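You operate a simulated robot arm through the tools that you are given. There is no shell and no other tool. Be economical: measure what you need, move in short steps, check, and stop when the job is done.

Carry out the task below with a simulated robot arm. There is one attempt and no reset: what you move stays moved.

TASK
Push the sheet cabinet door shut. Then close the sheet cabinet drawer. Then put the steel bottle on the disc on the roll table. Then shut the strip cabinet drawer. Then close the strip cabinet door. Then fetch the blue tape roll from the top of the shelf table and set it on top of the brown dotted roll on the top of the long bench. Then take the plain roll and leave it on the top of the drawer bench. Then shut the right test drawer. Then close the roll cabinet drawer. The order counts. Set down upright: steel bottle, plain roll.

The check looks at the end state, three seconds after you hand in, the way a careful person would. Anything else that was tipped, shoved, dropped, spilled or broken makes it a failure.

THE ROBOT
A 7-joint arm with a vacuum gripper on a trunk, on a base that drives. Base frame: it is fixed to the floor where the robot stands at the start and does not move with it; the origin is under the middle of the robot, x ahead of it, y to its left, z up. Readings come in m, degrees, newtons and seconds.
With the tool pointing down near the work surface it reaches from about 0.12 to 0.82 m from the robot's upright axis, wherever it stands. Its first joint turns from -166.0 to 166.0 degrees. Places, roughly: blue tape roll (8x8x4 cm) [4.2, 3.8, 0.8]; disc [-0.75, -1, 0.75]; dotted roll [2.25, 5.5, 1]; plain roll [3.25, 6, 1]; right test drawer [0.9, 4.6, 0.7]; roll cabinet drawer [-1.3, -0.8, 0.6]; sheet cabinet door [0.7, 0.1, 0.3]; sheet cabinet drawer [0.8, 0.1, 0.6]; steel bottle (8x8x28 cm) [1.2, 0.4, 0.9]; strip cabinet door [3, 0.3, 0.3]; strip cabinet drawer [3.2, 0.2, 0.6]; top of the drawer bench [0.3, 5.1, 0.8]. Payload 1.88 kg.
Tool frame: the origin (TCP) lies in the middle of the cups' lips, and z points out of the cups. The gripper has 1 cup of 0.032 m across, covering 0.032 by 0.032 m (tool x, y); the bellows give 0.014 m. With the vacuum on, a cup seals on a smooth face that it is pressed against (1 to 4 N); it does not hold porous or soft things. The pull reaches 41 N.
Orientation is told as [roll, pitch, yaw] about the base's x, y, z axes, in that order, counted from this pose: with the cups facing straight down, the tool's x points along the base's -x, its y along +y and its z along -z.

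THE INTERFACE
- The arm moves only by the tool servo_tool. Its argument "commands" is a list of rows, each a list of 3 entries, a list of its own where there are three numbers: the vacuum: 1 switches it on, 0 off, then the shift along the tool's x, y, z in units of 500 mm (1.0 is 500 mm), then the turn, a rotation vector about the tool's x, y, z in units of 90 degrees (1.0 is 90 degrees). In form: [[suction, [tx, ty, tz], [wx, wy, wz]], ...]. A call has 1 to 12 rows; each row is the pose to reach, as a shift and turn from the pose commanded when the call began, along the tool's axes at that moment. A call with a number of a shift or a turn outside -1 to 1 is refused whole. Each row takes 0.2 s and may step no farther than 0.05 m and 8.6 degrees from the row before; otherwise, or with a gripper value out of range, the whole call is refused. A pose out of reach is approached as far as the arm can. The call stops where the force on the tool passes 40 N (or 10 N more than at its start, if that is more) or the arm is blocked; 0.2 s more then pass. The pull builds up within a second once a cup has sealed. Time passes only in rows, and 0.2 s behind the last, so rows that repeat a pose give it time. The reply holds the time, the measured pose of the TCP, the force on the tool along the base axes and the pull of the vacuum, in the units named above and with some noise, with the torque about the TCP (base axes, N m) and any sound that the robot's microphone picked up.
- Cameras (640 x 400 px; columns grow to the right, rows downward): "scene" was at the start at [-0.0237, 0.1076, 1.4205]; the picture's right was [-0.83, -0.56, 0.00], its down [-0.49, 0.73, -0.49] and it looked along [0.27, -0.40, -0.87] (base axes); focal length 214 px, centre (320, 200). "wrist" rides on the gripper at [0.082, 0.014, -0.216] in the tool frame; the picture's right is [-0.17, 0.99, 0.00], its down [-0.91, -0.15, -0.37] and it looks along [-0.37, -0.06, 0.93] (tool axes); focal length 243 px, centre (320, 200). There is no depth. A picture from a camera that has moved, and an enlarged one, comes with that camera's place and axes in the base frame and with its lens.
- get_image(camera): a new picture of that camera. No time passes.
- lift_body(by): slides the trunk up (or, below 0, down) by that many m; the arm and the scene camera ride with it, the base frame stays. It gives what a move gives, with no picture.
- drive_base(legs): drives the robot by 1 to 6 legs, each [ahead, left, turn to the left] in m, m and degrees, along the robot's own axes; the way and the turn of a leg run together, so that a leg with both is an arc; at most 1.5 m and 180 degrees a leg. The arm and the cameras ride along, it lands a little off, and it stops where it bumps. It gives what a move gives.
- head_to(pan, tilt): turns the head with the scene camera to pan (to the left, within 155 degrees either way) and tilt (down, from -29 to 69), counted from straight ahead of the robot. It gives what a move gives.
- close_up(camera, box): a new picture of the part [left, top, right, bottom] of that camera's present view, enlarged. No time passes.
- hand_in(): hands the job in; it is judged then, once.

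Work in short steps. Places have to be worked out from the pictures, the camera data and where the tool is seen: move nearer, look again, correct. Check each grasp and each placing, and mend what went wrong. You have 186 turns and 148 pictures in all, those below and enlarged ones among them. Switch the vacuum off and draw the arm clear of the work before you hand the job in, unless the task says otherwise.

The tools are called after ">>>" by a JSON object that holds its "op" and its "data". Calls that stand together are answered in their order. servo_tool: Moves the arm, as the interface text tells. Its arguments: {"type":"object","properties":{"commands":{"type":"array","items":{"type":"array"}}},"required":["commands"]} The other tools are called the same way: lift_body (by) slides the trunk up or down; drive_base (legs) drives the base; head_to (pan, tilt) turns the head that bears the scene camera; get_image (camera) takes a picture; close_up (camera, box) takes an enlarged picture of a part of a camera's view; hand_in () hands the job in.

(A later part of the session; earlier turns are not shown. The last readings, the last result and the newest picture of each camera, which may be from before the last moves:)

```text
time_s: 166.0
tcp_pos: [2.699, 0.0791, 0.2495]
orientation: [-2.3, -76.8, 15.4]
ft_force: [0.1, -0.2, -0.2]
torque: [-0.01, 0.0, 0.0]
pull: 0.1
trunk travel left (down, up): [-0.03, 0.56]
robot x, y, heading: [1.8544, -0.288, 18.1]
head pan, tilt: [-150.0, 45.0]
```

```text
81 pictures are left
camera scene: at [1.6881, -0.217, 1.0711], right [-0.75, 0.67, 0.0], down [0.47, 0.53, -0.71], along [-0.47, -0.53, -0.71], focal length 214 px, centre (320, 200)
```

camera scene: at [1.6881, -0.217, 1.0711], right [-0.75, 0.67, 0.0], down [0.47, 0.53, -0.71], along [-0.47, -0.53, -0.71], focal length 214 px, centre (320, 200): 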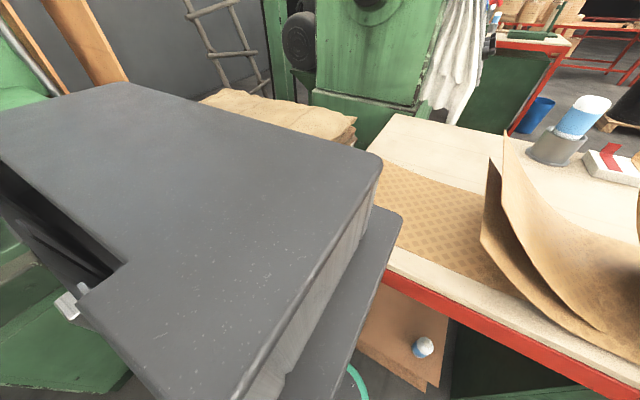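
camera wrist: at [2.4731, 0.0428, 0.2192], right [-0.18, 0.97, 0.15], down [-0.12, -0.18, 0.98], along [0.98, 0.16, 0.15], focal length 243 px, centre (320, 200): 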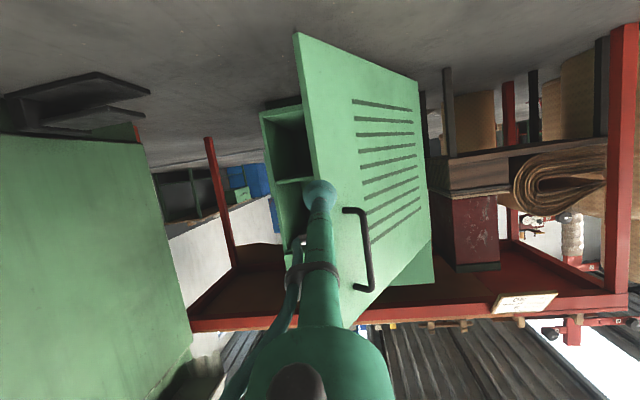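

Only the robot's rear box met the sheet bench edge; nothing there looks displaced. I shift the tool 6 cm left and 5 cm down (below the handle), then drive ahead to swing the door.

>>> {"op": "servo_tool", "data": {"commands": [[0, [0.04, 0.05, 0.004], [0, 0, 0]], [0, [0.07, 0.09, 0.007], [0, 0, 0]], [0, [0.099, 0.12, 0.01], [0, 0, 0]], [0, [0.099, 0.12, 0.01], [0, 0, 0]]]}}

>>> {"op": "drive_base", "data": {"legs": [[0.2, 0, 0]]}}

>>> {"op": "get_image", "data": {"camera": "wrist"}}

```text
time_s: 167.0
tcp_pos: [2.6786, 0.1362, 0.2017]
orientation: [-2.4, -76.9, 15.2]
ft_force: [-0.3, -0.2, 0.2]
torque: [0.02, 0.01, 0.02]
pull: 0.0
trunk travel left (down, up): [-0.03, 0.56]
robot x, y, heading: [1.8514, -0.287, 18.2]
head pan, tilt: [-150.0, 45.0]
```

```text
time_s: 168.6
tcp_pos: [2.872, 0.2014, 0.2027]
orientation: [-2.4, -76.9, 15.5]
ft_force: [0.3, 0.1, 0.9]
torque: [-0.02, 0.0, 0.01]
pull: 0.0
trunk travel left (down, up): [-0.03, 0.56]
robot x, y, heading: [2.0479, -0.2265, 18.1]
head pan, tilt: [-150.0, 45.0]
```

```text
80 pictures are left
camera wrist: at [2.6463, 0.163, 0.17], right [-0.19, 0.97, 0.15], down [-0.12, -0.18, 0.98], along [0.98, 0.16, 0.15], focal length 243 px, centre (320, 200)
```

wrist: 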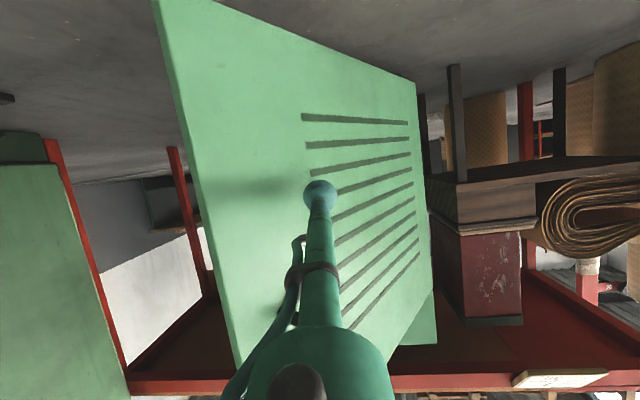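

Door moves with the tool. I keep driving 0.24 m, drifting slightly right.

>>> {"op": "drive_base", "data": {"legs": [[0.24, -0.05, 0]]}}

>>> {"op": "get_image", "data": {"camera": "wrist"}}

```text
time_s: 170.4
tcp_pos: [3.1205, 0.2278, 0.2005]
orientation: [-2.4, -76.9, 15.3]
ft_force: [0.0, 0.1, 0.1]
torque: [0.03, -0.02, -0.03]
pull: 0.2
trunk travel left (down, up): [-0.03, 0.56]
robot x, y, heading: [2.2921, -0.2009, 18.0]
head pan, tilt: [-150.0, 45.0]
```

```text
79 pictures are left
camera wrist: at [2.8937, 0.1904, 0.17], right [-0.18, 0.97, 0.15], down [-0.12, -0.18, 0.98], along [0.98, 0.16, 0.15], focal length 243 px, centre (320, 200)
```

wrist: 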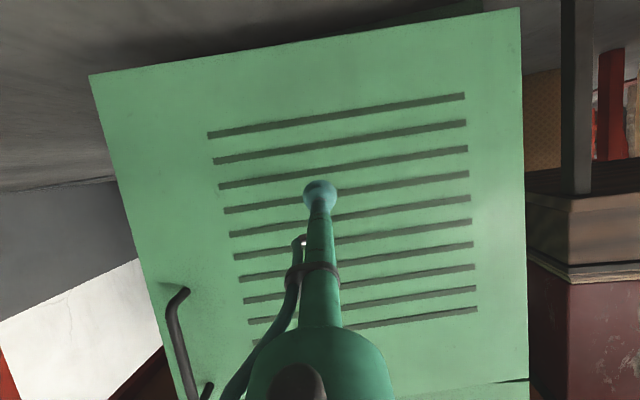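

Almost closed; I finish with the arm.

>>> {"op": "servo_tool", "data": {"commands": [[0, [-0.009, 0.004, 0.039], [0, 0, 0]], [0, [-0.017, 0.008, 0.078], [0, 0, 0]], [0, [-0.026, 0.012, 0.116], [0, 0, 0]], [0, [-0.035, 0.015, 0.155], [0, 0, 0]], [0, [-0.044, 0.019, 0.194], [0, 0, 0]], [0, [-0.052, 0.023, 0.233], [0, 0, 0]], [0, [-0.061, 0.027, 0.272], [0, 0, 0]]]}}

>>> {"op": "get_image", "data": {"camera": "wrist"}}

>>> {"op": "head_to", "data": {"pan": 0, "tilt": 40}}

>>> {"op": "get_image", "data": {"camera": "scene"}}

```text
time_s: 171.9
tcp_pos: [3.2259, 0.2613, 0.1946]
orientation: [-2.5, -76.7, 15.2]
ft_force: [-31.1, -11.2, 11.6]
torque: [0.32, -0.29, 0.11]
pull: 0.1
out of reach, approached as far as the arm can: row 7
trunk travel left (down, up): [-0.03, 0.56]
robot x, y, heading: [2.2933, -0.1986, 18.2]
head pan, tilt: [-150.0, 45.0]
stopped in row 7: the force on the tool passed its limit at 90 N (the readings are from after the stop); the commanded pose is now the measured one
```

```text
78 pictures are left
camera wrist: at [2.9993, 0.2244, 0.1647], right [-0.18, 0.97, 0.15], down [-0.12, -0.17, 0.98], along [0.98, 0.16, 0.14], focal length 243 px, centre (320, 200)
```

wrist: 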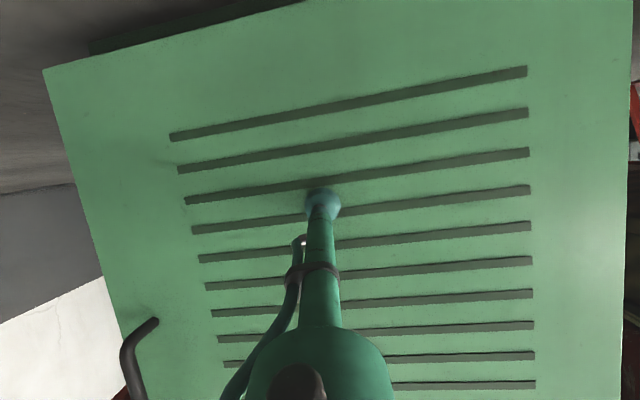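

```text
time_s: 174.2
tcp_pos: [3.2256, 0.2622, 0.1941]
orientation: [-2.9, -76.4, 15.5]
ft_force: [-54.4, -16.7, 12.5]
torque: [0.2, -0.7, 0.15]
pull: 0.0
trunk travel left (down, up): [-0.03, 0.56]
robot x, y, heading: [2.2914, -0.2017, 18.0]
head pan, tilt: [0.0, 40.0]
```

```text
77 pictures are left
camera scene: at [2.2626, -0.0377, 1.0784], right [0.31, -0.95, 0.0], down [-0.61, -0.2, -0.77], along [0.73, 0.24, -0.64], focal length 214 px, centre (320, 200)
```

scene: 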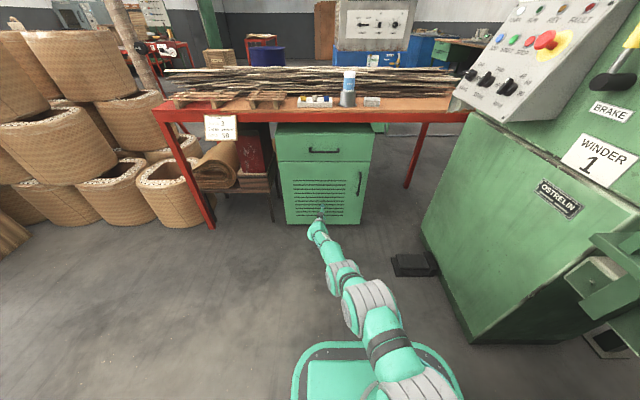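

Door shut. I back off 0.2 m, raise the trunk, then fold the arm back to the tool-down posture.

>>> {"op": "drive_base", "data": {"legs": [[-0.22, 0, 0]]}}

>>> {"op": "servo_tool", "data": {"commands": [[0, [0, 0, -0.09], [0, 0.02, 0]], [0, [0, 0, -0.18], [0, 0.05, 0]], [0, [-0.02, 0, -0.26], [0, 0.1, 0]], [0, [-0.04, 0, -0.34], [0, 0.17, 0]], [0, [-0.06, 0, -0.42], [0, 0.24, 0]], [0, [-0.08, 0, -0.5], [0, 0.31, 0]], [0, [-0.1, 0, -0.58], [0, 0.38, 0]], [0, [-0.13, 0, -0.66], [0, 0.45, 0]], [0, [-0.16, 0, -0.74], [0, 0.53, 0]], [0, [-0.19, 0, -0.82], [0, 0.61, 0]], [0, [-0.22, 0, -0.9], [0, 0.69, 0]], [0, [-0.25, 0, -0.97], [0, 0.77, 0]]]}}

>>> {"op": "lift_body", "data": {"by": 0.55}}

>>> {"op": "get_image", "data": {"camera": "scene"}}

```text
time_s: 175.9
tcp_pos: [3.013, 0.1951, 0.194]
orientation: [-2.8, -76.5, 15.5]
ft_force: [1.4, 0.4, 0.4]
torque: [-0.02, 0.02, 0.0]
pull: 0.0
trunk travel left (down, up): [-0.03, 0.56]
robot x, y, heading: [2.0808, -0.274, 18.7]
head pan, tilt: [0.0, 40.0]
```

```text
time_s: 178.5
tcp_pos: [2.5803, 0.0976, 0.4257]
orientation: [-0.5, -7.1, 13.0]
ft_force: [0.9, 0.2, 0.2]
torque: [0.03, 0.0, 0.02]
pull: 0.1
trunk travel left (down, up): [-0.03, 0.56]
robot x, y, heading: [2.0803, -0.2695, 18.6]
head pan, tilt: [0.0, 40.0]
```

```text
refused: 0.55 is not a number from -0.4 to 0.4
```

```text
76 pictures are left
camera scene: at [2.0504, -0.1076, 1.0783], right [0.32, -0.95, 0.0], down [-0.61, -0.2, -0.77], along [0.73, 0.24, -0.64], focal length 214 px, centre (320, 200)
```

scene: 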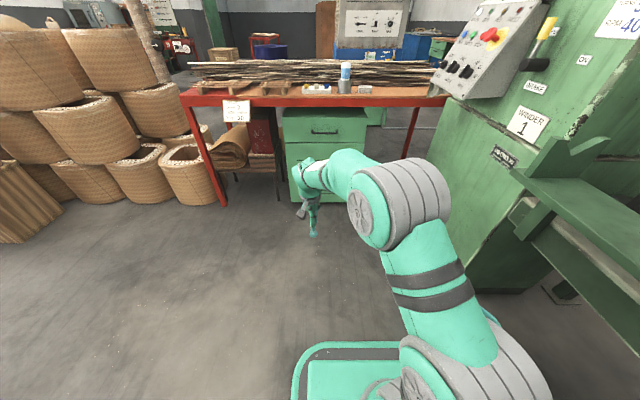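

Arm folded fine. I raise the trunk and drive back around to open floor, turning to face the room's far side.

>>> {"op": "lift_body", "data": {"by": 0.4}}

>>> {"op": "lift_body", "data": {"by": 0.15}}

>>> {"op": "drive_base", "data": {"legs": [[0, 1.4, 0], [-0.6, 0.25, 0], [-0.5, 0.2, 0], [0, 0, 70]]}}

>>> {"op": "head_to", "data": {"pan": 15, "tilt": 20}}

>>> {"op": "get_image", "data": {"camera": "scene"}}

>>> {"op": "head_to", "data": {"pan": -40, "tilt": 20}}

>>> {"op": "get_image", "data": {"camera": "scene"}}

```text
time_s: 182.3
tcp_pos: [2.5827, 0.0987, 0.826]
orientation: [-0.7, -7.2, 13.0]
ft_force: [0.3, 0.1, 0.2]
torque: [-0.01, -0.01, 0.0]
pull: 0.1
trunk travel left (down, up): [-0.43, 0.16]
robot x, y, heading: [2.0807, -0.2696, 18.4]
head pan, tilt: [0.0, 40.0]
```

```text
time_s: 184.1
tcp_pos: [2.5808, 0.0975, 0.9777]
orientation: [-0.7, -7.1, 13.1]
ft_force: [0.4, 0.0, 0.1]
torque: [0.03, 0.02, 0.01]
pull: 0.1
trunk travel left (down, up): [-0.58, 0.01]
robot x, y, heading: [2.0752, -0.269, 18.5]
head pan, tilt: [0.0, 40.0]
```

```text
time_s: 200.1
tcp_pos: [0.2591, 1.7292, 0.9761]
orientation: [-0.7, -7.3, 84.2]
ft_force: [0.6, 0.3, -0.8]
torque: [0.01, -0.02, 0.04]
pull: 0.1
trunk travel left (down, up): [-0.58, 0.01]
robot x, y, heading: [0.4428, 1.131, 89.4]
head pan, tilt: [0.0, 40.0]
```

```text
time_s: 200.9
tcp_pos: [0.2596, 1.7288, 0.9771]
orientation: [-0.7, -7.3, 84.1]
ft_force: [-0.3, 0.0, -0.1]
torque: [0.02, -0.03, 0.0]
pull: 0.1
trunk travel left (down, up): [-0.58, 0.01]
robot x, y, heading: [0.4465, 1.1341, 89.5]
head pan, tilt: [15.0, 20.0]
```

```text
75 pictures are left
camera scene: at [0.2564, 1.1637, 1.6597], right [0.97, 0.25, 0.0], down [0.09, -0.33, -0.94], along [-0.23, 0.91, -0.34], focal length 214 px, centre (320, 200)
```

scene: 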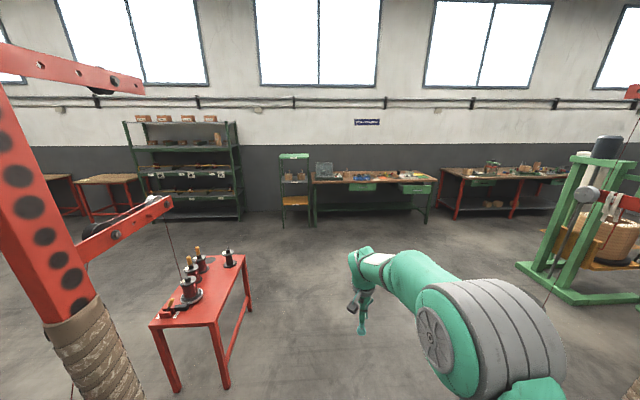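

```text
time_s: 202.2
tcp_pos: [0.2605, 1.7286, 0.977]
orientation: [-0.7, -7.3, 84.1]
ft_force: [1.1, -0.3, -0.1]
torque: [0.04, 0.03, 0.01]
pull: 0.0
trunk travel left (down, up): [-0.58, 0.01]
robot x, y, heading: [0.4455, 1.1345, 89.7]
head pan, tilt: [-40.0, 20.0]
```

```text
74 pictures are left
camera scene: at [0.3401, 1.1445, 1.6597], right [0.76, -0.65, 0.0], down [-0.22, -0.26, -0.94], along [0.61, 0.72, -0.34], focal length 214 px, centre (320, 200)
```

scene: 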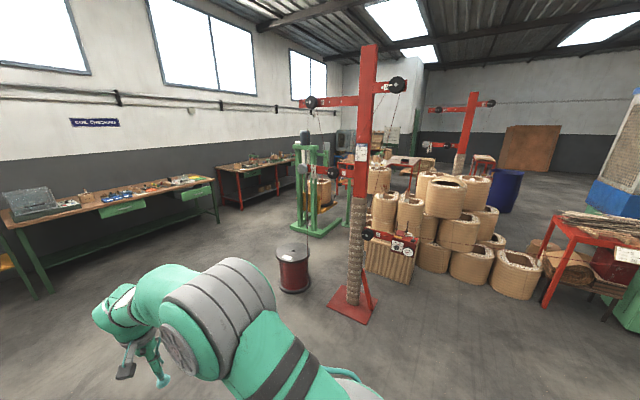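

The view shows the bench row on the far wall, drum ≈[1.3,2.7], green stand ≈[2.1–2.8,3.6]. I drive up the clear lane at x≈0.5 and turn right to look toward the shelf table.

>>> {"op": "drive_base", "data": {"legs": [[1.3, 0, 0], [1.2, -0.1, 0], [0, 0, -70]]}}

>>> {"op": "head_to", "data": {"pan": 0, "tilt": 20}}

>>> {"op": "get_image", "data": {"camera": "scene"}}

```text
time_s: 217.6
tcp_pos: [1.108, 4.0106, 0.9768]
orientation: [-0.7, -7.3, 11.8]
ft_force: [0.2, 0.6, -0.3]
torque: [0.0, 0.0, 0.0]
pull: 0.0
trunk travel left (down, up): [-0.58, 0.01]
robot x, y, heading: [0.6005, 3.6549, 17.4]
head pan, tilt: [-40.0, 20.0]
```

```text
time_s: 218.7
tcp_pos: [1.1101, 4.0105, 0.9767]
orientation: [-0.7, -7.4, 11.9]
ft_force: [0.4, -0.4, 0.3]
torque: [0.02, -0.02, 0.0]
pull: 0.1
trunk travel left (down, up): [-0.58, 0.01]
robot x, y, heading: [0.5959, 3.6529, 17.4]
head pan, tilt: [0.0, 20.0]
```

```text
73 pictures are left
camera scene: at [0.5808, 3.8177, 1.6597], right [0.3, -0.96, 0.0], down [-0.33, -0.1, -0.94], along [0.9, 0.28, -0.34], focal length 214 px, centre (320, 200)
```

scene: 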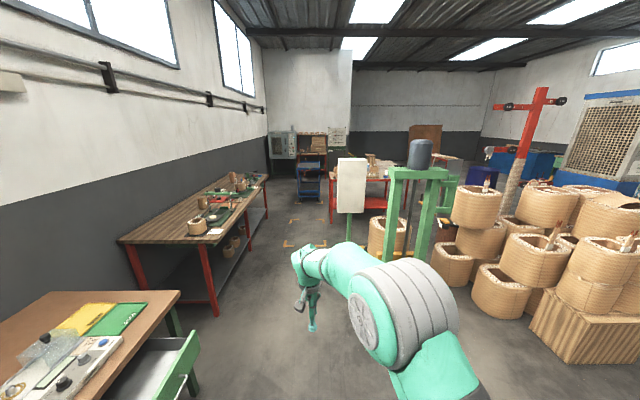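

Right test drawer is just left of me; the red shelf table lies ahead behind the green stand. I advance down the aisle between stand and long bench.

>>> {"op": "drive_base", "data": {"legs": [[1.1, 0, 0], [0.7, 0.35, 0]]}}

>>> {"op": "head_to", "data": {"pan": -20, "tilt": 28}}

>>> {"op": "get_image", "data": {"camera": "scene"}}

>>> {"op": "head_to", "data": {"pan": 60, "tilt": 28}}

>>> {"op": "get_image", "data": {"camera": "scene"}}

```text
time_s: 227.9
tcp_pos: [2.6716, 4.8785, 0.9756]
orientation: [-0.7, -7.2, 12.3]
ft_force: [0.3, 1.0, 0.5]
torque: [-0.02, -0.02, -0.01]
pull: 0.1
trunk travel left (down, up): [-0.58, 0.01]
robot x, y, heading: [2.1667, 4.5166, 17.5]
head pan, tilt: [0.0, 20.0]
```

```text
time_s: 228.8
tcp_pos: [2.6733, 4.8788, 0.976]
orientation: [-0.7, -7.3, 12.3]
ft_force: [-0.4, -0.2, 0.2]
torque: [0.0, -0.02, 0.03]
pull: 0.0
trunk travel left (down, up): [-0.58, 0.01]
robot x, y, heading: [2.1647, 4.5161, 17.7]
head pan, tilt: [-20.0, 28.0]
```

```text
72 pictures are left
camera scene: at [2.1485, 4.6501, 1.6469], right [-0.04, -1.0, 0.0], down [-0.47, 0.02, -0.88], along [0.88, -0.04, -0.47], focal length 214 px, centre (320, 200)
```

scene: 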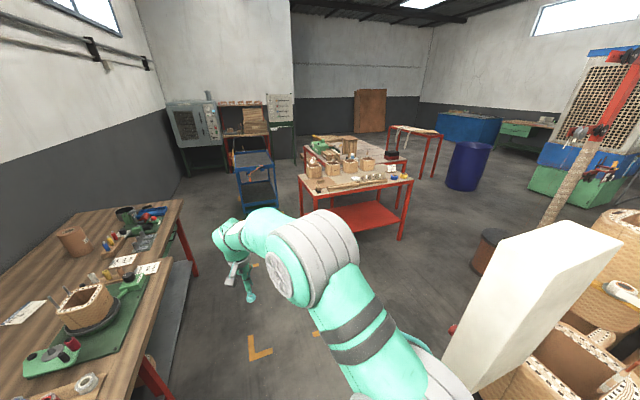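

```text
time_s: 230.3
tcp_pos: [2.6719, 4.8791, 0.9776]
orientation: [-0.7, -7.3, 12.3]
ft_force: [-0.1, 0.0, 0.1]
torque: [-0.02, 0.01, 0.0]
pull: 0.0
trunk travel left (down, up): [-0.58, 0.01]
robot x, y, heading: [2.1665, 4.5204, 17.7]
head pan, tilt: [60.0, 28.0]
```

```text
71 pictures are left
camera scene: at [2.0769, 4.7429, 1.6468], right [0.98, -0.21, 0.0], down [-0.1, -0.46, -0.88], along [0.19, 0.86, -0.47], focal length 214 px, centre (320, 200)
```

scene: 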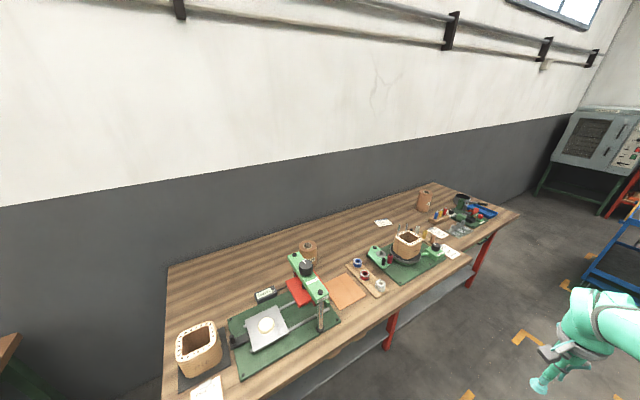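

I enlarge the shelf-table view and the rolls on the long bench.

>>> {"op": "close_up", "data": {"camera": "scene", "box": [280, 180, 500, 300]}}

>>> {"op": "head_to", "data": {"pan": -20, "tilt": 28}}

>>> {"op": "close_up", "data": {"camera": "scene", "box": [280, 120, 440, 220]}}

```text
2.91 times, centred on (390, 240) of scene
camera zoom: at [2.0769, 4.7429, 1.6468], right [0.98, -0.21, 0.0], down [-0.1, -0.46, -0.88], along [0.19, 0.86, -0.47], focal length 624 px, centre (116, 84)
```

zoom: 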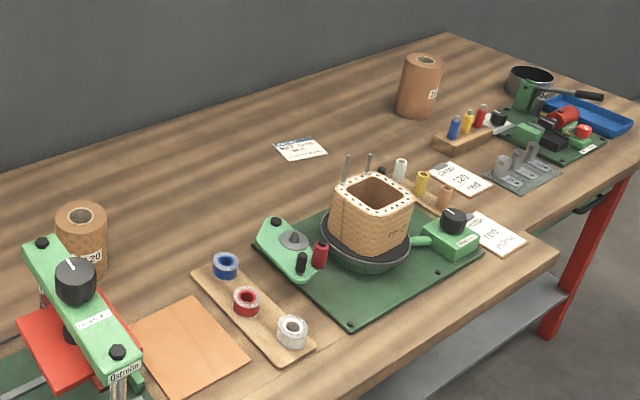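

```text
time_s: 231.8
tcp_pos: [2.6708, 4.8786, 0.9772]
orientation: [-0.8, -7.3, 12.3]
ft_force: [0.2, 0.8, -1.3]
torque: [0.03, 0.02, 0.02]
pull: 0.1
trunk travel left (down, up): [-0.58, 0.01]
robot x, y, heading: [2.1662, 4.5162, 17.7]
head pan, tilt: [-20.0, 28.0]
```

```text
4.00 times, centred on (360, 170) of scene
camera zoom: at [2.1485, 4.6501, 1.6469], right [-0.04, -1.0, 0.0], down [-0.47, 0.02, -0.88], along [0.88, -0.04, -0.47], focal length 858 px, centre (160, 320)
```

zoom: 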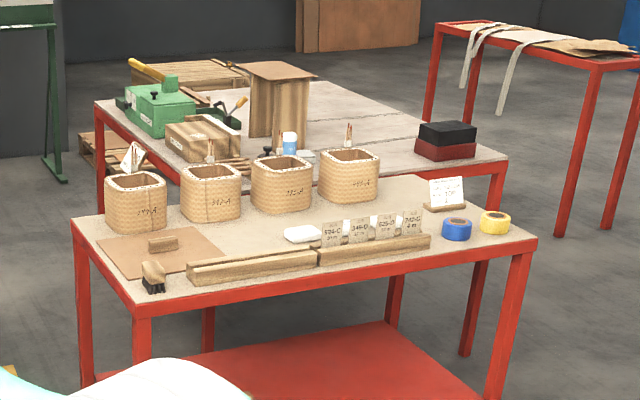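

Blue tape roll is at ≈[4.16,3.80] near the shelf table's front-right corner, white box of the stand at ≈[2.47,4.12]. I raise and level the tool, then drive ahead past the stand and sidle right in front of the table.

>>> {"op": "servo_tool", "data": {"commands": [[0, [0.05, -0.05, -0.07], [0, 0.02, 0]], [0, [0.1, -0.1, -0.14], [0, 0.04, 0]], [0, [0.15, -0.15, -0.21], [0, 0.06, 0]], [0, [0.18, -0.18, -0.28], [0, 0.08, 0]]]}}

>>> {"op": "drive_base", "data": {"legs": [[0.7, 0.05, 0], [0.4, -0.45, 0], [0, -0.4, 0]]}}

>>> {"op": "head_to", "data": {"pan": -20, "tilt": 40}}

>>> {"op": "get_image", "data": {"camera": "scene"}}

>>> {"op": "get_image", "data": {"camera": "wrist"}}

```text
time_s: 232.8
tcp_pos: [2.5867, 4.7696, 1.1042]
orientation: [-0.7, -0.1, 12.2]
ft_force: [-0.1, -0.1, -0.1]
torque: [0.03, -0.03, 0.02]
pull: 0.1
trunk travel left (down, up): [-0.58, 0.01]
robot x, y, heading: [2.1654, 4.5191, 17.8]
head pan, tilt: [-20.0, 28.0]
```

```text
time_s: 241.8
tcp_pos: [3.8782, 4.3331, 1.1036]
orientation: [-0.7, -0.1, 12.6]
ft_force: [0.5, -0.3, 0.3]
torque: [0.02, -0.02, 0.02]
pull: 0.0
trunk travel left (down, up): [-0.58, 0.01]
robot x, y, heading: [3.4563, 4.0786, 18.0]
head pan, tilt: [-20.0, 28.0]
```

```text
time_s: 242.5
tcp_pos: [3.8783, 4.333, 1.1043]
orientation: [-0.8, 0.0, 12.6]
ft_force: [0.5, 0.9, 0.3]
torque: [0.0, 0.01, -0.01]
pull: 0.0
trunk travel left (down, up): [-0.58, 0.01]
robot x, y, heading: [3.4594, 4.0782, 17.8]
head pan, tilt: [-20.0, 40.0]
```

```text
68 pictures are left
camera scene: at [3.4354, 4.2109, 1.6284], right [-0.03, -1.0, 0.0], down [-0.64, 0.02, -0.77], along [0.77, -0.03, -0.64], focal length 214 px, centre (320, 200)
```

scene: 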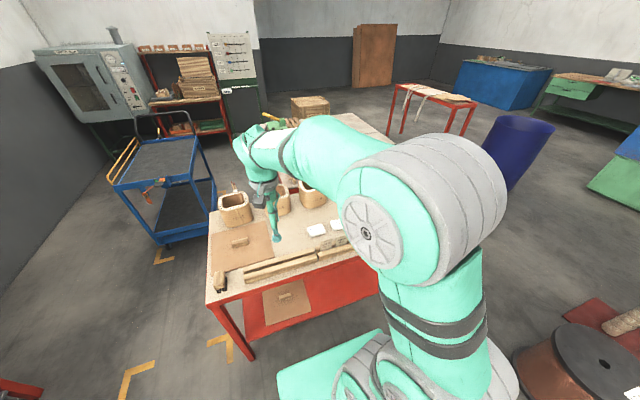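

```text
67 pictures are left
camera wrist: at [3.7948, 4.3308, 1.3198], right [-0.05, 1.0, -0.01], down [0.92, 0.05, 0.38], along [0.38, 0.01, -0.93], focal length 243 px, centre (320, 200)
```

wrist: 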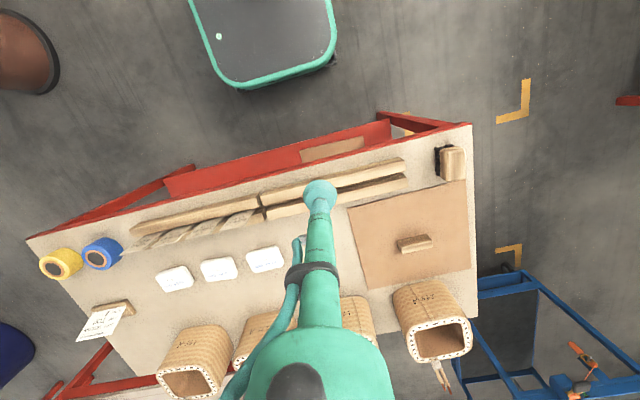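

>>> {"op": "close_up", "data": {"camera": "wrist", "box": [30, 215, 150, 290]}}

```text
5.33 times, centred on (90, 252) of wrist
camera zoom: at [3.7948, 4.3308, 1.3198], right [-0.05, 1.0, -0.01], down [0.92, 0.05, 0.38], along [0.38, 0.01, -0.93], focal length 1294 px, centre (1547, -80)
```

zoom: 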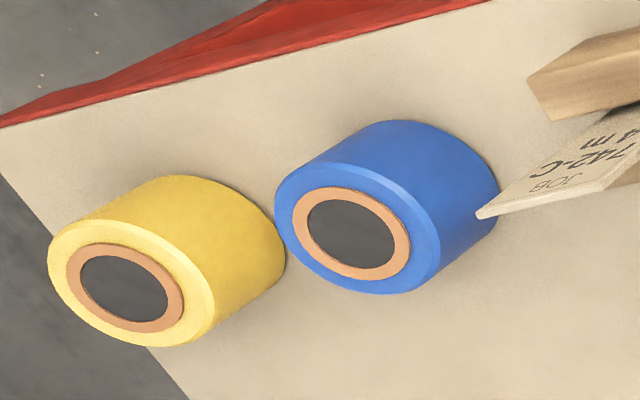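

The tape's centre is a dark flat disc ≈43 mm wide, enough for the cup; roll centre ≈[4.19,3.79]. I sidle 0.25 m right and a bit closer, then move the tool over it.

>>> {"op": "drive_base", "data": {"legs": [[0.05, -0.25, 0]]}}

```text
time_s: 244.4
tcp_pos: [4.0074, 4.1031, 1.1049]
orientation: [-0.6, -0.1, 12.5]
ft_force: [0.5, -0.4, -0.1]
torque: [0.0, -0.04, 0.04]
pull: 0.0
trunk travel left (down, up): [-0.58, 0.01]
robot x, y, heading: [3.5883, 3.8503, 17.8]
head pan, tilt: [-20.0, 40.0]
```

>>> {"op": "servo_tool", "data": {"commands": [[0, [-0.028, -0.087, 0], [0, 0, 0]], [0, [-0.055, -0.174, 0], [0, 0, 0]], [0, [-0.083, -0.261, 0], [0, 0, 0]], [0, [-0.11, -0.348, 0], [0, 0, 0]], [0, [-0.138, -0.435, 0.02], [0, 0, 0]], [0, [-0.165, -0.522, 0.04], [0, 0, 0]], [0, [-0.193, -0.609, 0.08], [0, 0, 0]], [0, [-0.22, -0.696, 0.14], [0, 0, 0]], [0, [-0.22, -0.696, 0.22], [0, 0, 0]]]}}

>>> {"op": "close_up", "data": {"camera": "wrist", "box": [220, 100, 420, 225]}}

```text
refused: row 8 steps farther than a row can; nothing moved
```

```text
3.20 times, centred on (320, 162) of wrist
camera zoom: at [3.9232, 4.1013, 1.3198], right [-0.05, 1.0, -0.01], down [0.92, 0.05, 0.38], along [0.38, 0.01, -0.93], focal length 776 px, centre (320, 320)
```

zoom: 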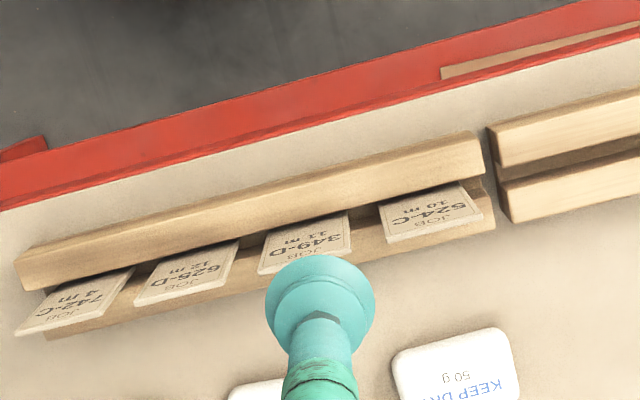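

Refused for one oversize step; I resend with smaller descents.

>>> {"op": "servo_tool", "data": {"commands": [[0, [-0.028, -0.087, 0], [0, 0, 0]], [0, [-0.055, -0.174, 0], [0, 0, 0]], [0, [-0.083, -0.261, 0], [0, 0, 0]], [0, [-0.11, -0.348, 0], [0, 0, 0]], [0, [-0.138, -0.435, 0.02], [0, 0, 0]], [0, [-0.165, -0.522, 0.04], [0, 0, 0]], [0, [-0.193, -0.609, 0.06], [0, 0, 0]], [0, [-0.22, -0.696, 0.08], [0, 0, 0]], [0, [-0.22, -0.696, 0.15], [0, 0, 0]], [0, [-0.22, -0.696, 0.22], [0, 0, 0]]]}}

>>> {"op": "close_up", "data": {"camera": "wrist", "box": [220, 100, 420, 225]}}

```text
time_s: 246.6
tcp_pos: [4.1903, 3.7859, 0.9982]
orientation: [-0.7, -0.1, 12.5]
ft_force: [0.0, -0.4, 0.5]
torque: [0.0, -0.01, 0.0]
pull: 0.2
trunk travel left (down, up): [-0.58, 0.01]
robot x, y, heading: [3.589, 3.848, 18.1]
head pan, tilt: [-20.0, 40.0]
```

```text
3.20 times, centred on (320, 162) of wrist
camera zoom: at [4.1066, 3.7833, 1.213], right [-0.05, 1.0, -0.01], down [0.92, 0.05, 0.38], along [0.38, 0.01, -0.93], focal length 776 px, centre (320, 320)
```

zoom: 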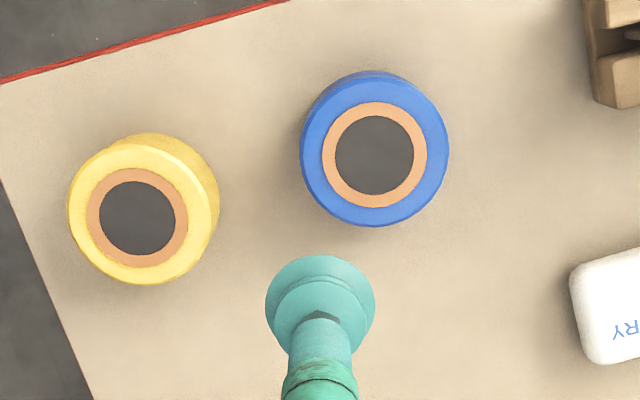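

Roll centre ≈[4.179,3.811], top ≈0.80. I correct and descend to ≈0.85.

>>> {"op": "servo_tool", "data": {"commands": [[0, [0.011, 0.054, 0.06], [0, 0, 0]], [0, [0.011, 0.054, 0.14], [0, 0, 0]], [0, [0.011, 0.054, 0.22], [0, 0, 0]], [0, [0.011, 0.054, 0.3], [0, 0, 0]]]}}

>>> {"op": "close_up", "data": {"camera": "wrist", "box": [220, 100, 420, 225]}}

```text
time_s: 247.6
tcp_pos: [4.178, 3.8098, 0.8464]
orientation: [-0.6, -0.2, 12.4]
ft_force: [0.5, -0.1, 0.0]
torque: [0.0, 0.01, -0.01]
pull: 0.0
trunk travel left (down, up): [-0.58, 0.01]
robot x, y, heading: [3.5869, 3.8507, 17.9]
head pan, tilt: [-20.0, 40.0]
```

```text
3.20 times, centred on (320, 162) of wrist
camera zoom: at [4.0953, 3.8085, 1.0627], right [-0.05, 1.0, -0.01], down [0.92, 0.05, 0.38], along [0.38, 0.01, -0.93], focal length 776 px, centre (320, 320)
```

zoom: 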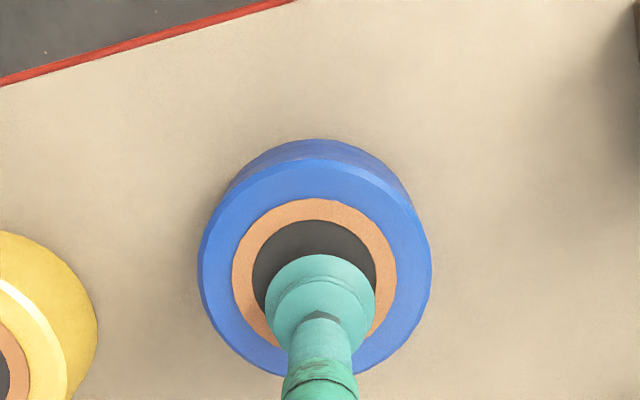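

Well centred (≈4 mm off). I descend with vacuum until it seals.

>>> {"op": "servo_tool", "data": {"commands": [[1, [-0.008, 0, 0.04], [0, 0, 0]], [1, [-0.008, 0, 0.06], [0, 0, 0]], [1, [-0.008, 0, 0.07], [0, 0, 0]], [1, [-0.008, 0, 0.08], [0, 0, 0]], [1, [-0.008, 0, 0.088], [0, 0, 0]], [1, [-0.008, 0, 0.088], [0, 0, 0]]]}}

```text
time_s: 248.3
tcp_pos: [4.1885, 3.809, 0.8261]
orientation: [-0.9, -0.9, 12.6]
ft_force: [0.9, 0.3, 14.7]
torque: [0.08, 0.2, -0.24]
pull: 41.0
trunk travel left (down, up): [-0.58, 0.01]
robot x, y, heading: [3.5872, 3.8493, 17.9]
head pan, tilt: [-20.0, 40.0]
stopped in row 3: the force on the tool passed its limit at 53 N (the readings are from after the stop); the commanded pose is now the measured one
```

Sealed (pull 41 N) at z≈0.826. I lift and look.

>>> {"op": "servo_tool", "data": {"commands": [[1, [0, 0, 0], [0, 0, 0]], [1, [0, 0, -0.04], [0, 0, 0]], [1, [0, 0, -0.12], [0, 0, 0]], [1, [0, 0, -0.2], [0, 0, 0]], [1, [0, 0, -0.28], [0, 0, 0]], [1, [0, 0, -0.36], [0, 0, 0]], [1, [0, 0, -0.44], [0, 0, 0]], [1, [0, 0, -0.52], [0, 0, 0]], [1, [0, 0, -0.6], [0, 0, 0]]]}}

>>> {"op": "get_image", "data": {"camera": "wrist"}}

```text
time_s: 250.3
tcp_pos: [4.1827, 3.8128, 1.1208]
orientation: [-0.8, -0.5, 12.5]
ft_force: [-0.2, 0.1, -1.9]
torque: [0.01, 0.06, 0.01]
pull: 40.6
trunk travel left (down, up): [-0.58, 0.01]
robot x, y, heading: [3.585, 3.8474, 17.6]
head pan, tilt: [-20.0, 40.0]
```

```text
62 pictures are left
camera wrist: at [4.0981, 3.8102, 1.3351], right [-0.05, 1.0, -0.01], down [0.92, 0.05, 0.39], along [0.39, 0.01, -0.92], focal length 243 px, centre (320, 200)
```

wrist: 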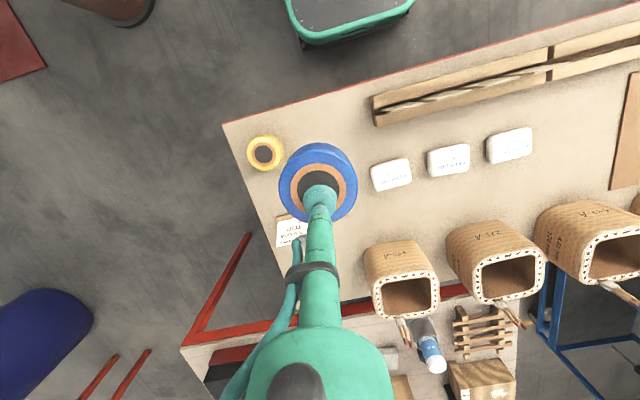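

Tape is held (centre ≈8 mm toward the robot from the cup axis). I retrace into the aisle beside the long bench.

>>> {"op": "drive_base", "data": {"legs": [[0, 0.65, 0], [-0.4, 0.4, 0], [-0.6, 0.1, 0]]}}

>>> {"op": "head_to", "data": {"pan": 70, "tilt": 35}}

>>> {"op": "get_image", "data": {"camera": "scene"}}

```text
time_s: 259.8
tcp_pos: [2.8663, 4.6019, 1.1192]
orientation: [-0.8, -0.6, 12.1]
ft_force: [0.3, 0.1, -0.7]
torque: [0.02, 0.04, -0.03]
pull: 40.8
trunk travel left (down, up): [-0.58, 0.01]
robot x, y, heading: [2.2686, 4.6444, 17.6]
head pan, tilt: [-20.0, 40.0]
```

```text
time_s: 261.4
tcp_pos: [2.8668, 4.6035, 1.1198]
orientation: [-0.8, -0.5, 12.1]
ft_force: [-0.2, -0.3, -1.0]
torque: [0.03, 0.0, 0.01]
pull: 40.7
trunk travel left (down, up): [-0.58, 0.01]
robot x, y, heading: [2.2691, 4.6464, 17.4]
head pan, tilt: [70.0, 35.0]
```

```text
61 pictures are left
camera scene: at [2.166, 4.8692, 1.6359], right [1.0, -0.04, 0.0], down [-0.03, -0.57, -0.82], along [0.04, 0.82, -0.57], focal length 214 px, centre (320, 200)
```

scene: 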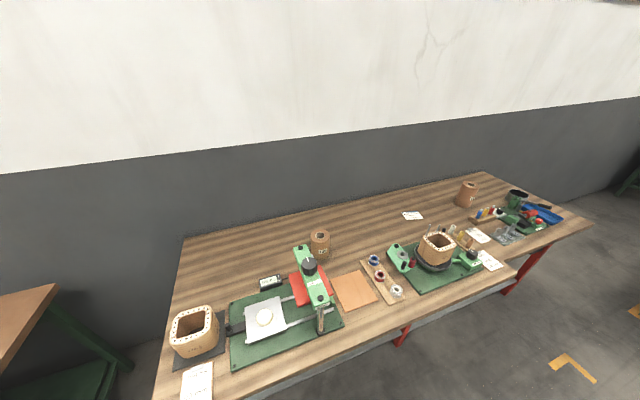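

Dotted roll top ≈[2.20,5.58,0.95]; bench edge is ≈0.48 m from the robot axis. I edge 0.16 m closer and swing the tape around to the left side.

>>> {"op": "drive_base", "data": {"legs": [[0.12, 0.16, 0]]}}

>>> {"op": "servo_tool", "data": {"commands": [[1, [0.015, 0.088, -0.01], [0, 0, -0.05]], [1, [0.031, 0.176, -0.02], [0, 0, -0.1]], [1, [0.046, 0.264, -0.03], [0, 0, -0.15]], [1, [0.062, 0.352, -0.04], [0, 0, -0.2]], [1, [0.077, 0.44, -0.05], [0, 0, -0.25]], [1, [0.093, 0.528, -0.06], [0, 0, -0.3]], [1, [0.108, 0.616, -0.07], [0, 0, -0.35]], [1, [0.124, 0.704, -0.08], [0, 0, -0.4]], [1, [0.139, 0.792, -0.08], [0, 0, -0.45]], [1, [0.155, 0.88, -0.08], [0, 0, -0.5]], [1, [0.17, 0.968, -0.08], [0, 0, -0.55]]]}}

>>> {"op": "get_image", "data": {"camera": "scene"}}

```text
time_s: 263.0
tcp_pos: [2.9342, 4.7892, 1.1197]
orientation: [-0.8, -0.7, 11.9]
ft_force: [-0.1, 0.7, -0.7]
torque: [0.0, 0.04, 0.0]
pull: 40.8
trunk travel left (down, up): [-0.58, 0.01]
robot x, y, heading: [2.3364, 4.8293, 17.4]
head pan, tilt: [70.0, 35.0]
```

```text
time_s: 265.4
tcp_pos: [2.7492, 5.2441, 1.152]
orientation: [-1.0, 0.3, 61.6]
ft_force: [-0.8, -0.4, -1.7]
torque: [0.01, 0.0, 0.02]
pull: 40.5
trunk travel left (down, up): [-0.58, 0.01]
robot x, y, heading: [2.3356, 4.8328, 17.4]
head pan, tilt: [70.0, 35.0]
```

```text
60 pictures are left
camera scene: at [2.2325, 5.0553, 1.6358], right [1.0, -0.04, 0.0], down [-0.03, -0.57, -0.82], along [0.04, 0.82, -0.57], focal length 214 px, centre (320, 200)
```

scene: 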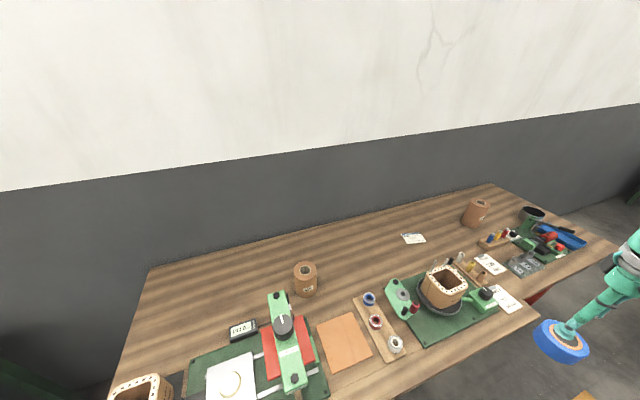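

Consistent: roll top centre ≈[2.20,5.593,0.946]. I swing further, ending short of the roll.

>>> {"op": "servo_tool", "data": {"commands": [[1, [-0.004, 0.09, 0], [0, 0, -0.03]], [1, [-0.008, 0.18, 0], [0, 0, -0.06]], [1, [-0.012, 0.27, 0], [0, 0, -0.09]], [1, [-0.016, 0.36, 0], [0, 0, -0.12]], [1, [-0.02, 0.45, 0], [0, 0, -0.15]], [1, [-0.024, 0.54, 0], [0, 0, -0.18]], [1, [-0.028, 0.63, 0], [0, 0, -0.21]], [1, [-0.032, 0.72, 0], [0, 0, -0.24]], [1, [-0.036, 0.81, 0], [0, 0, -0.27]], [1, [-0.04, 0.9, 0], [0, 0, -0.3]]]}}

>>> {"op": "get_image", "data": {"camera": "wrist"}}

>>> {"op": "get_image", "data": {"camera": "scene"}}

```text
time_s: 267.6
tcp_pos: [2.3606, 5.477, 1.1448]
orientation: [-0.6, 0.7, 88.5]
ft_force: [-0.7, 0.3, -1.1]
torque: [0.01, -0.01, 0.03]
pull: 40.4
trunk travel left (down, up): [-0.58, 0.01]
robot x, y, heading: [2.3374, 4.8318, 17.4]
head pan, tilt: [70.0, 35.0]
```

```text
59 pictures are left
camera wrist: at [2.3417, 5.397, 1.3619], right [-0.98, 0.19, -0.01], down [0.17, 0.91, 0.37], along [0.08, 0.36, -0.93], focal length 243 px, centre (320, 200)
```

wrist: 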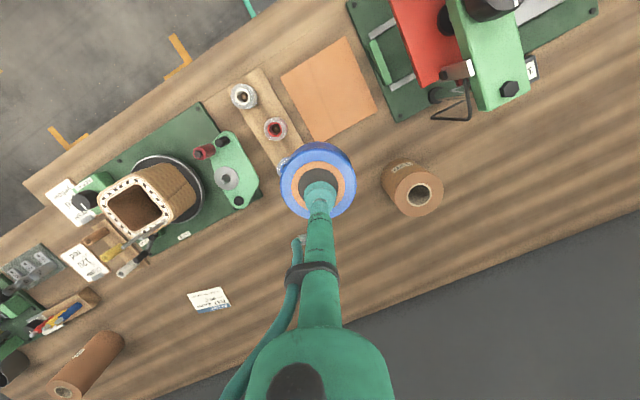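

```text
58 pictures are left
camera scene: at [2.2322, 5.0555, 1.6358], right [1.0, -0.04, 0.0], down [-0.02, -0.57, -0.82], along [0.04, 0.82, -0.57], focal length 214 px, centre (320, 200)
```

scene: 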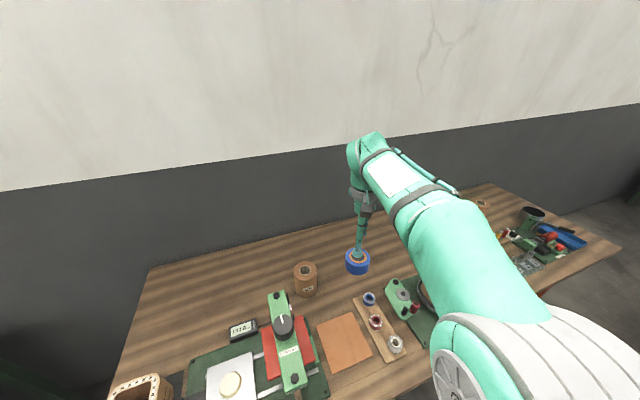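

Wrist view confirms the roll at ≈[2.20,5.587]. I bring the tape above it, accounting for its small offset on the cup.

>>> {"op": "servo_tool", "data": {"commands": [[1, [-0.046, 0.067, 0], [0, 0, 0]], [1, [-0.092, 0.133, 0], [0, 0, 0]], [1, [-0.139, 0.2, 0], [0, 0, 0]], [1, [-0.185, 0.266, 0], [0, 0, 0]], [1, [-0.231, 0.333, 0], [0, 0, 0]], [1, [-0.231, 0.333, 0.08], [0, 0, 0]], [1, [-0.231, 0.333, 0.16], [0, 0, 0]]]}}

>>> {"op": "close_up", "data": {"camera": "wrist", "box": [220, 120, 420, 245]}}

>>> {"op": "close_up", "data": {"camera": "scene", "box": [240, 210, 380, 310]}}

```text
time_s: 269.2
tcp_pos: [2.2022, 5.5605, 1.0907]
orientation: [-0.8, 0.6, 88.4]
ft_force: [-0.8, 0.7, -1.9]
torque: [-0.02, -0.02, -0.01]
pull: 40.9
out of reach, approached as far as the arm can: row 4, 5, 6, 7
trunk travel left (down, up): [-0.58, 0.01]
robot x, y, heading: [2.3365, 4.83, 17.7]
head pan, tilt: [70.0, 35.0]
```

```text
3.20 times, centred on (320, 182) of wrist
camera zoom: at [2.1837, 5.4808, 1.3072], right [-0.98, 0.19, -0.01], down [0.17, 0.91, 0.37], along [0.08, 0.36, -0.93], focal length 776 px, centre (320, 256)
```

zoom: 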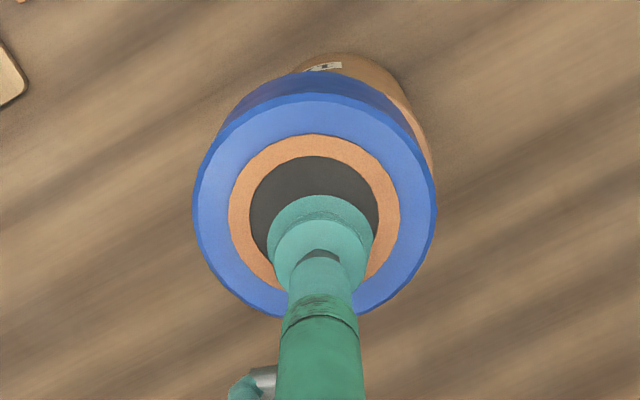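

```text
4.00 times, centred on (310, 260) of scene
camera zoom: at [2.2319, 5.0552, 1.6359], right [1.0, -0.04, 0.0], down [-0.02, -0.57, -0.82], along [0.04, 0.82, -0.57], focal length 858 px, centre (360, -40)
```

zoom: 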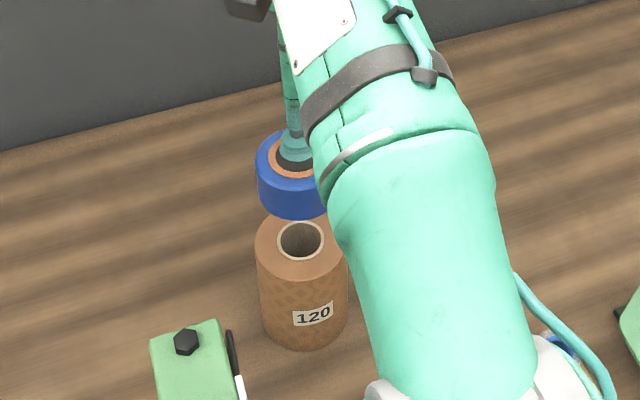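

The arm ran out of reach by ≈3.5 cm. I raise slightly, nudge the base 4 cm toward the bench, and retry.

>>> {"op": "drive_base", "data": {"legs": [[-0.06, 0.04, 0]]}}

>>> {"op": "head_to", "data": {"pan": 100, "tilt": 50}}

>>> {"op": "get_image", "data": {"camera": "scene"}}

```text
time_s: 270.2
tcp_pos: [2.132, 5.5808, 1.0898]
orientation: [-0.7, 0.6, 88.5]
ft_force: [0.0, 0.3, -0.7]
torque: [0.01, -0.03, 0.0]
pull: 40.9
trunk travel left (down, up): [-0.58, 0.01]
robot x, y, heading: [2.2674, 4.8493, 17.4]
head pan, tilt: [70.0, 35.0]
```

```text
time_s: 271.2
tcp_pos: [2.1336, 5.5802, 1.0913]
orientation: [-0.7, 0.5, 88.6]
ft_force: [0.9, 0.0, -1.4]
torque: [0.0, 0.06, 0.02]
pull: 40.6
trunk travel left (down, up): [-0.58, 0.01]
robot x, y, heading: [2.2666, 4.851, 17.4]
head pan, tilt: [100.0, 50.0]
```

```text
55 pictures are left
camera scene: at [2.1238, 5.0562, 1.6142], right [0.89, 0.46, 0.0], down [0.35, -0.68, -0.64], along [-0.3, 0.57, -0.77], focal length 214 px, centre (320, 200)
```

scene: 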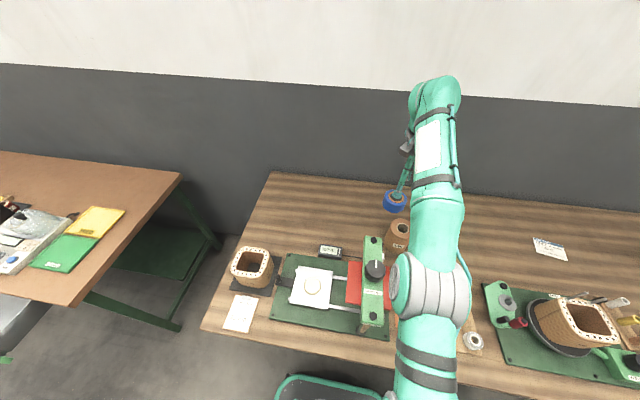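

Gap to the bench is still ≈4 cm. I move the tape over the roll and slightly down.

>>> {"op": "servo_tool", "data": {"commands": [[1, [-0.012, -0.042, 0.02], [0, 0, 0]], [1, [-0.025, -0.085, 0.04], [0, 0, 0]], [1, [-0.037, -0.127, 0.06], [0, 0, 0]], [1, [-0.037, -0.127, 0.08], [0, 0, 0]], [1, [-0.037, -0.127, 0.08], [0, 0, 0]]]}}

>>> {"op": "close_up", "data": {"camera": "scene", "box": [320, 160, 460, 260]}}

>>> {"op": "close_up", "data": {"camera": "wrist", "box": [220, 120, 420, 245]}}

```text
time_s: 272.4
tcp_pos: [2.1976, 5.597, 1.0524]
orientation: [-0.6, 0.6, 88.4]
ft_force: [-0.8, 0.0, -2.0]
torque: [0.0, 0.02, 0.0]
pull: 40.6
trunk travel left (down, up): [-0.58, 0.01]
robot x, y, heading: [2.2655, 4.8499, 17.5]
head pan, tilt: [100.0, 50.0]
```

```text
4.00 times, centred on (390, 210) of scene
camera zoom: at [2.1237, 5.0563, 1.6141], right [0.89, 0.46, 0.0], down [0.35, -0.68, -0.64], along [-0.3, 0.57, -0.77], focal length 858 px, centre (40, 160)
```

zoom: 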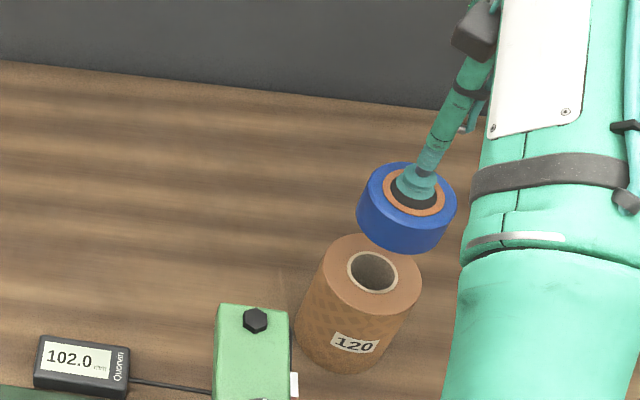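

```text
3.20 times, centred on (320, 182) of wrist
camera zoom: at [2.1786, 5.5177, 1.2683], right [-0.98, 0.19, -0.01], down [0.17, 0.91, 0.37], along [0.08, 0.36, -0.93], focal length 776 px, centre (320, 256)
```

zoom: 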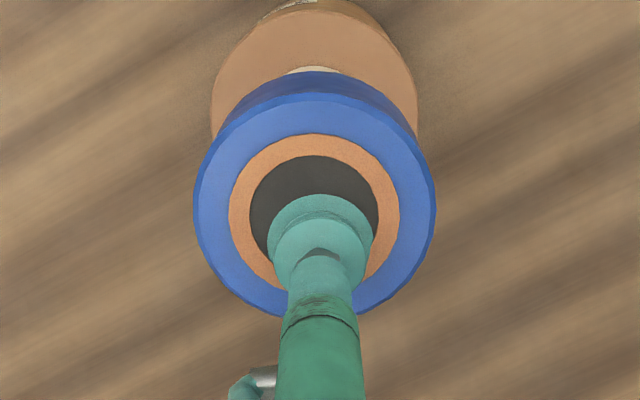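

Refined: roll centre ≈[2.198,5.577]; the tape must shift ≈1.1 cm back. I correct and lower to just above contact.

>>> {"op": "servo_tool", "data": {"commands": [[1, [0.022, 0.004, 0.02], [0, 0, 0]], [1, [0.022, 0.004, 0.05], [0, 0, 0]], [1, [0.022, 0.004, 0.08], [0, 0, 0]], [1, [0.022, 0.004, 0.08], [0, 0, 0]]]}}

>>> {"op": "close_up", "data": {"camera": "scene", "box": [320, 160, 460, 260]}}

>>> {"op": "close_up", "data": {"camera": "wrist", "box": [220, 120, 420, 245]}}

```text
time_s: 273.4
tcp_pos: [2.1947, 5.5986, 1.0145]
orientation: [-0.6, 0.7, 88.5]
ft_force: [0.1, 0.5, -1.1]
torque: [0.03, 0.02, 0.0]
pull: 40.6
out of reach, approached as far as the arm can: row 1, 2, 3, 4
trunk travel left (down, up): [-0.58, 0.01]
robot x, y, heading: [2.2651, 4.8547, 17.6]
head pan, tilt: [100.0, 50.0]
```

```text
4.00 times, centred on (390, 210) of scene
camera zoom: at [2.1238, 5.0562, 1.6141], right [0.89, 0.46, 0.0], down [0.35, -0.68, -0.64], along [-0.3, 0.57, -0.77], focal length 858 px, centre (40, 160)
```

zoom: 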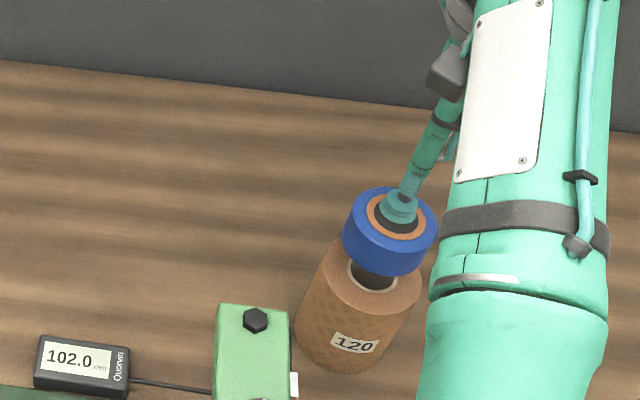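

```text
3.20 times, centred on (320, 182) of wrist
camera zoom: at [2.1756, 5.5194, 1.2314], right [-0.98, 0.19, -0.01], down [0.17, 0.91, 0.37], along [0.08, 0.36, -0.93], focal length 776 px, centre (320, 256)
```

zoom: 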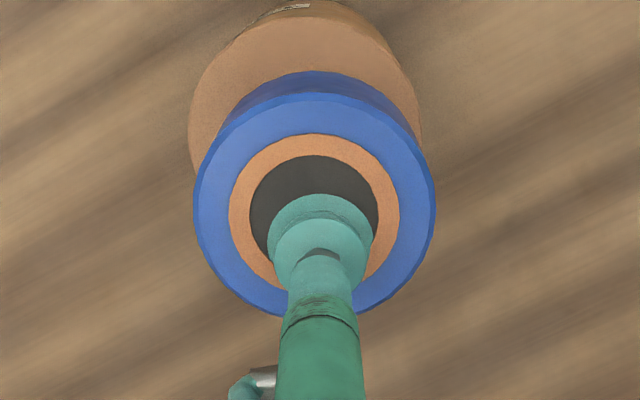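

The elbow went straight, so the backward correction didn't take. I lift a little to unlock and pull back.

>>> {"op": "servo_tool", "data": {"commands": [[1, [0.02, 0.0, -0.04], [0, 0, 0]], [1, [0.06, 0.0, -0.08], [0, 0, 0]], [1, [0.1, 0.0, -0.1], [0, 0, 0]], [1, [0.1, 0.0, -0.1], [0, 0, 0]]]}}

```text
time_s: 274.4
tcp_pos: [2.1857, 5.58, 1.0695]
orientation: [-0.7, 0.8, 88.5]
ft_force: [-0.3, -0.8, -0.6]
torque: [0.01, 0.0, 0.0]
pull: 41.3
out of reach, approached as far as the arm can: row 1, 2, 3, 4
trunk travel left (down, up): [-0.58, 0.01]
robot x, y, heading: [2.2667, 4.8505, 17.8]
head pan, tilt: [100.0, 50.0]
```

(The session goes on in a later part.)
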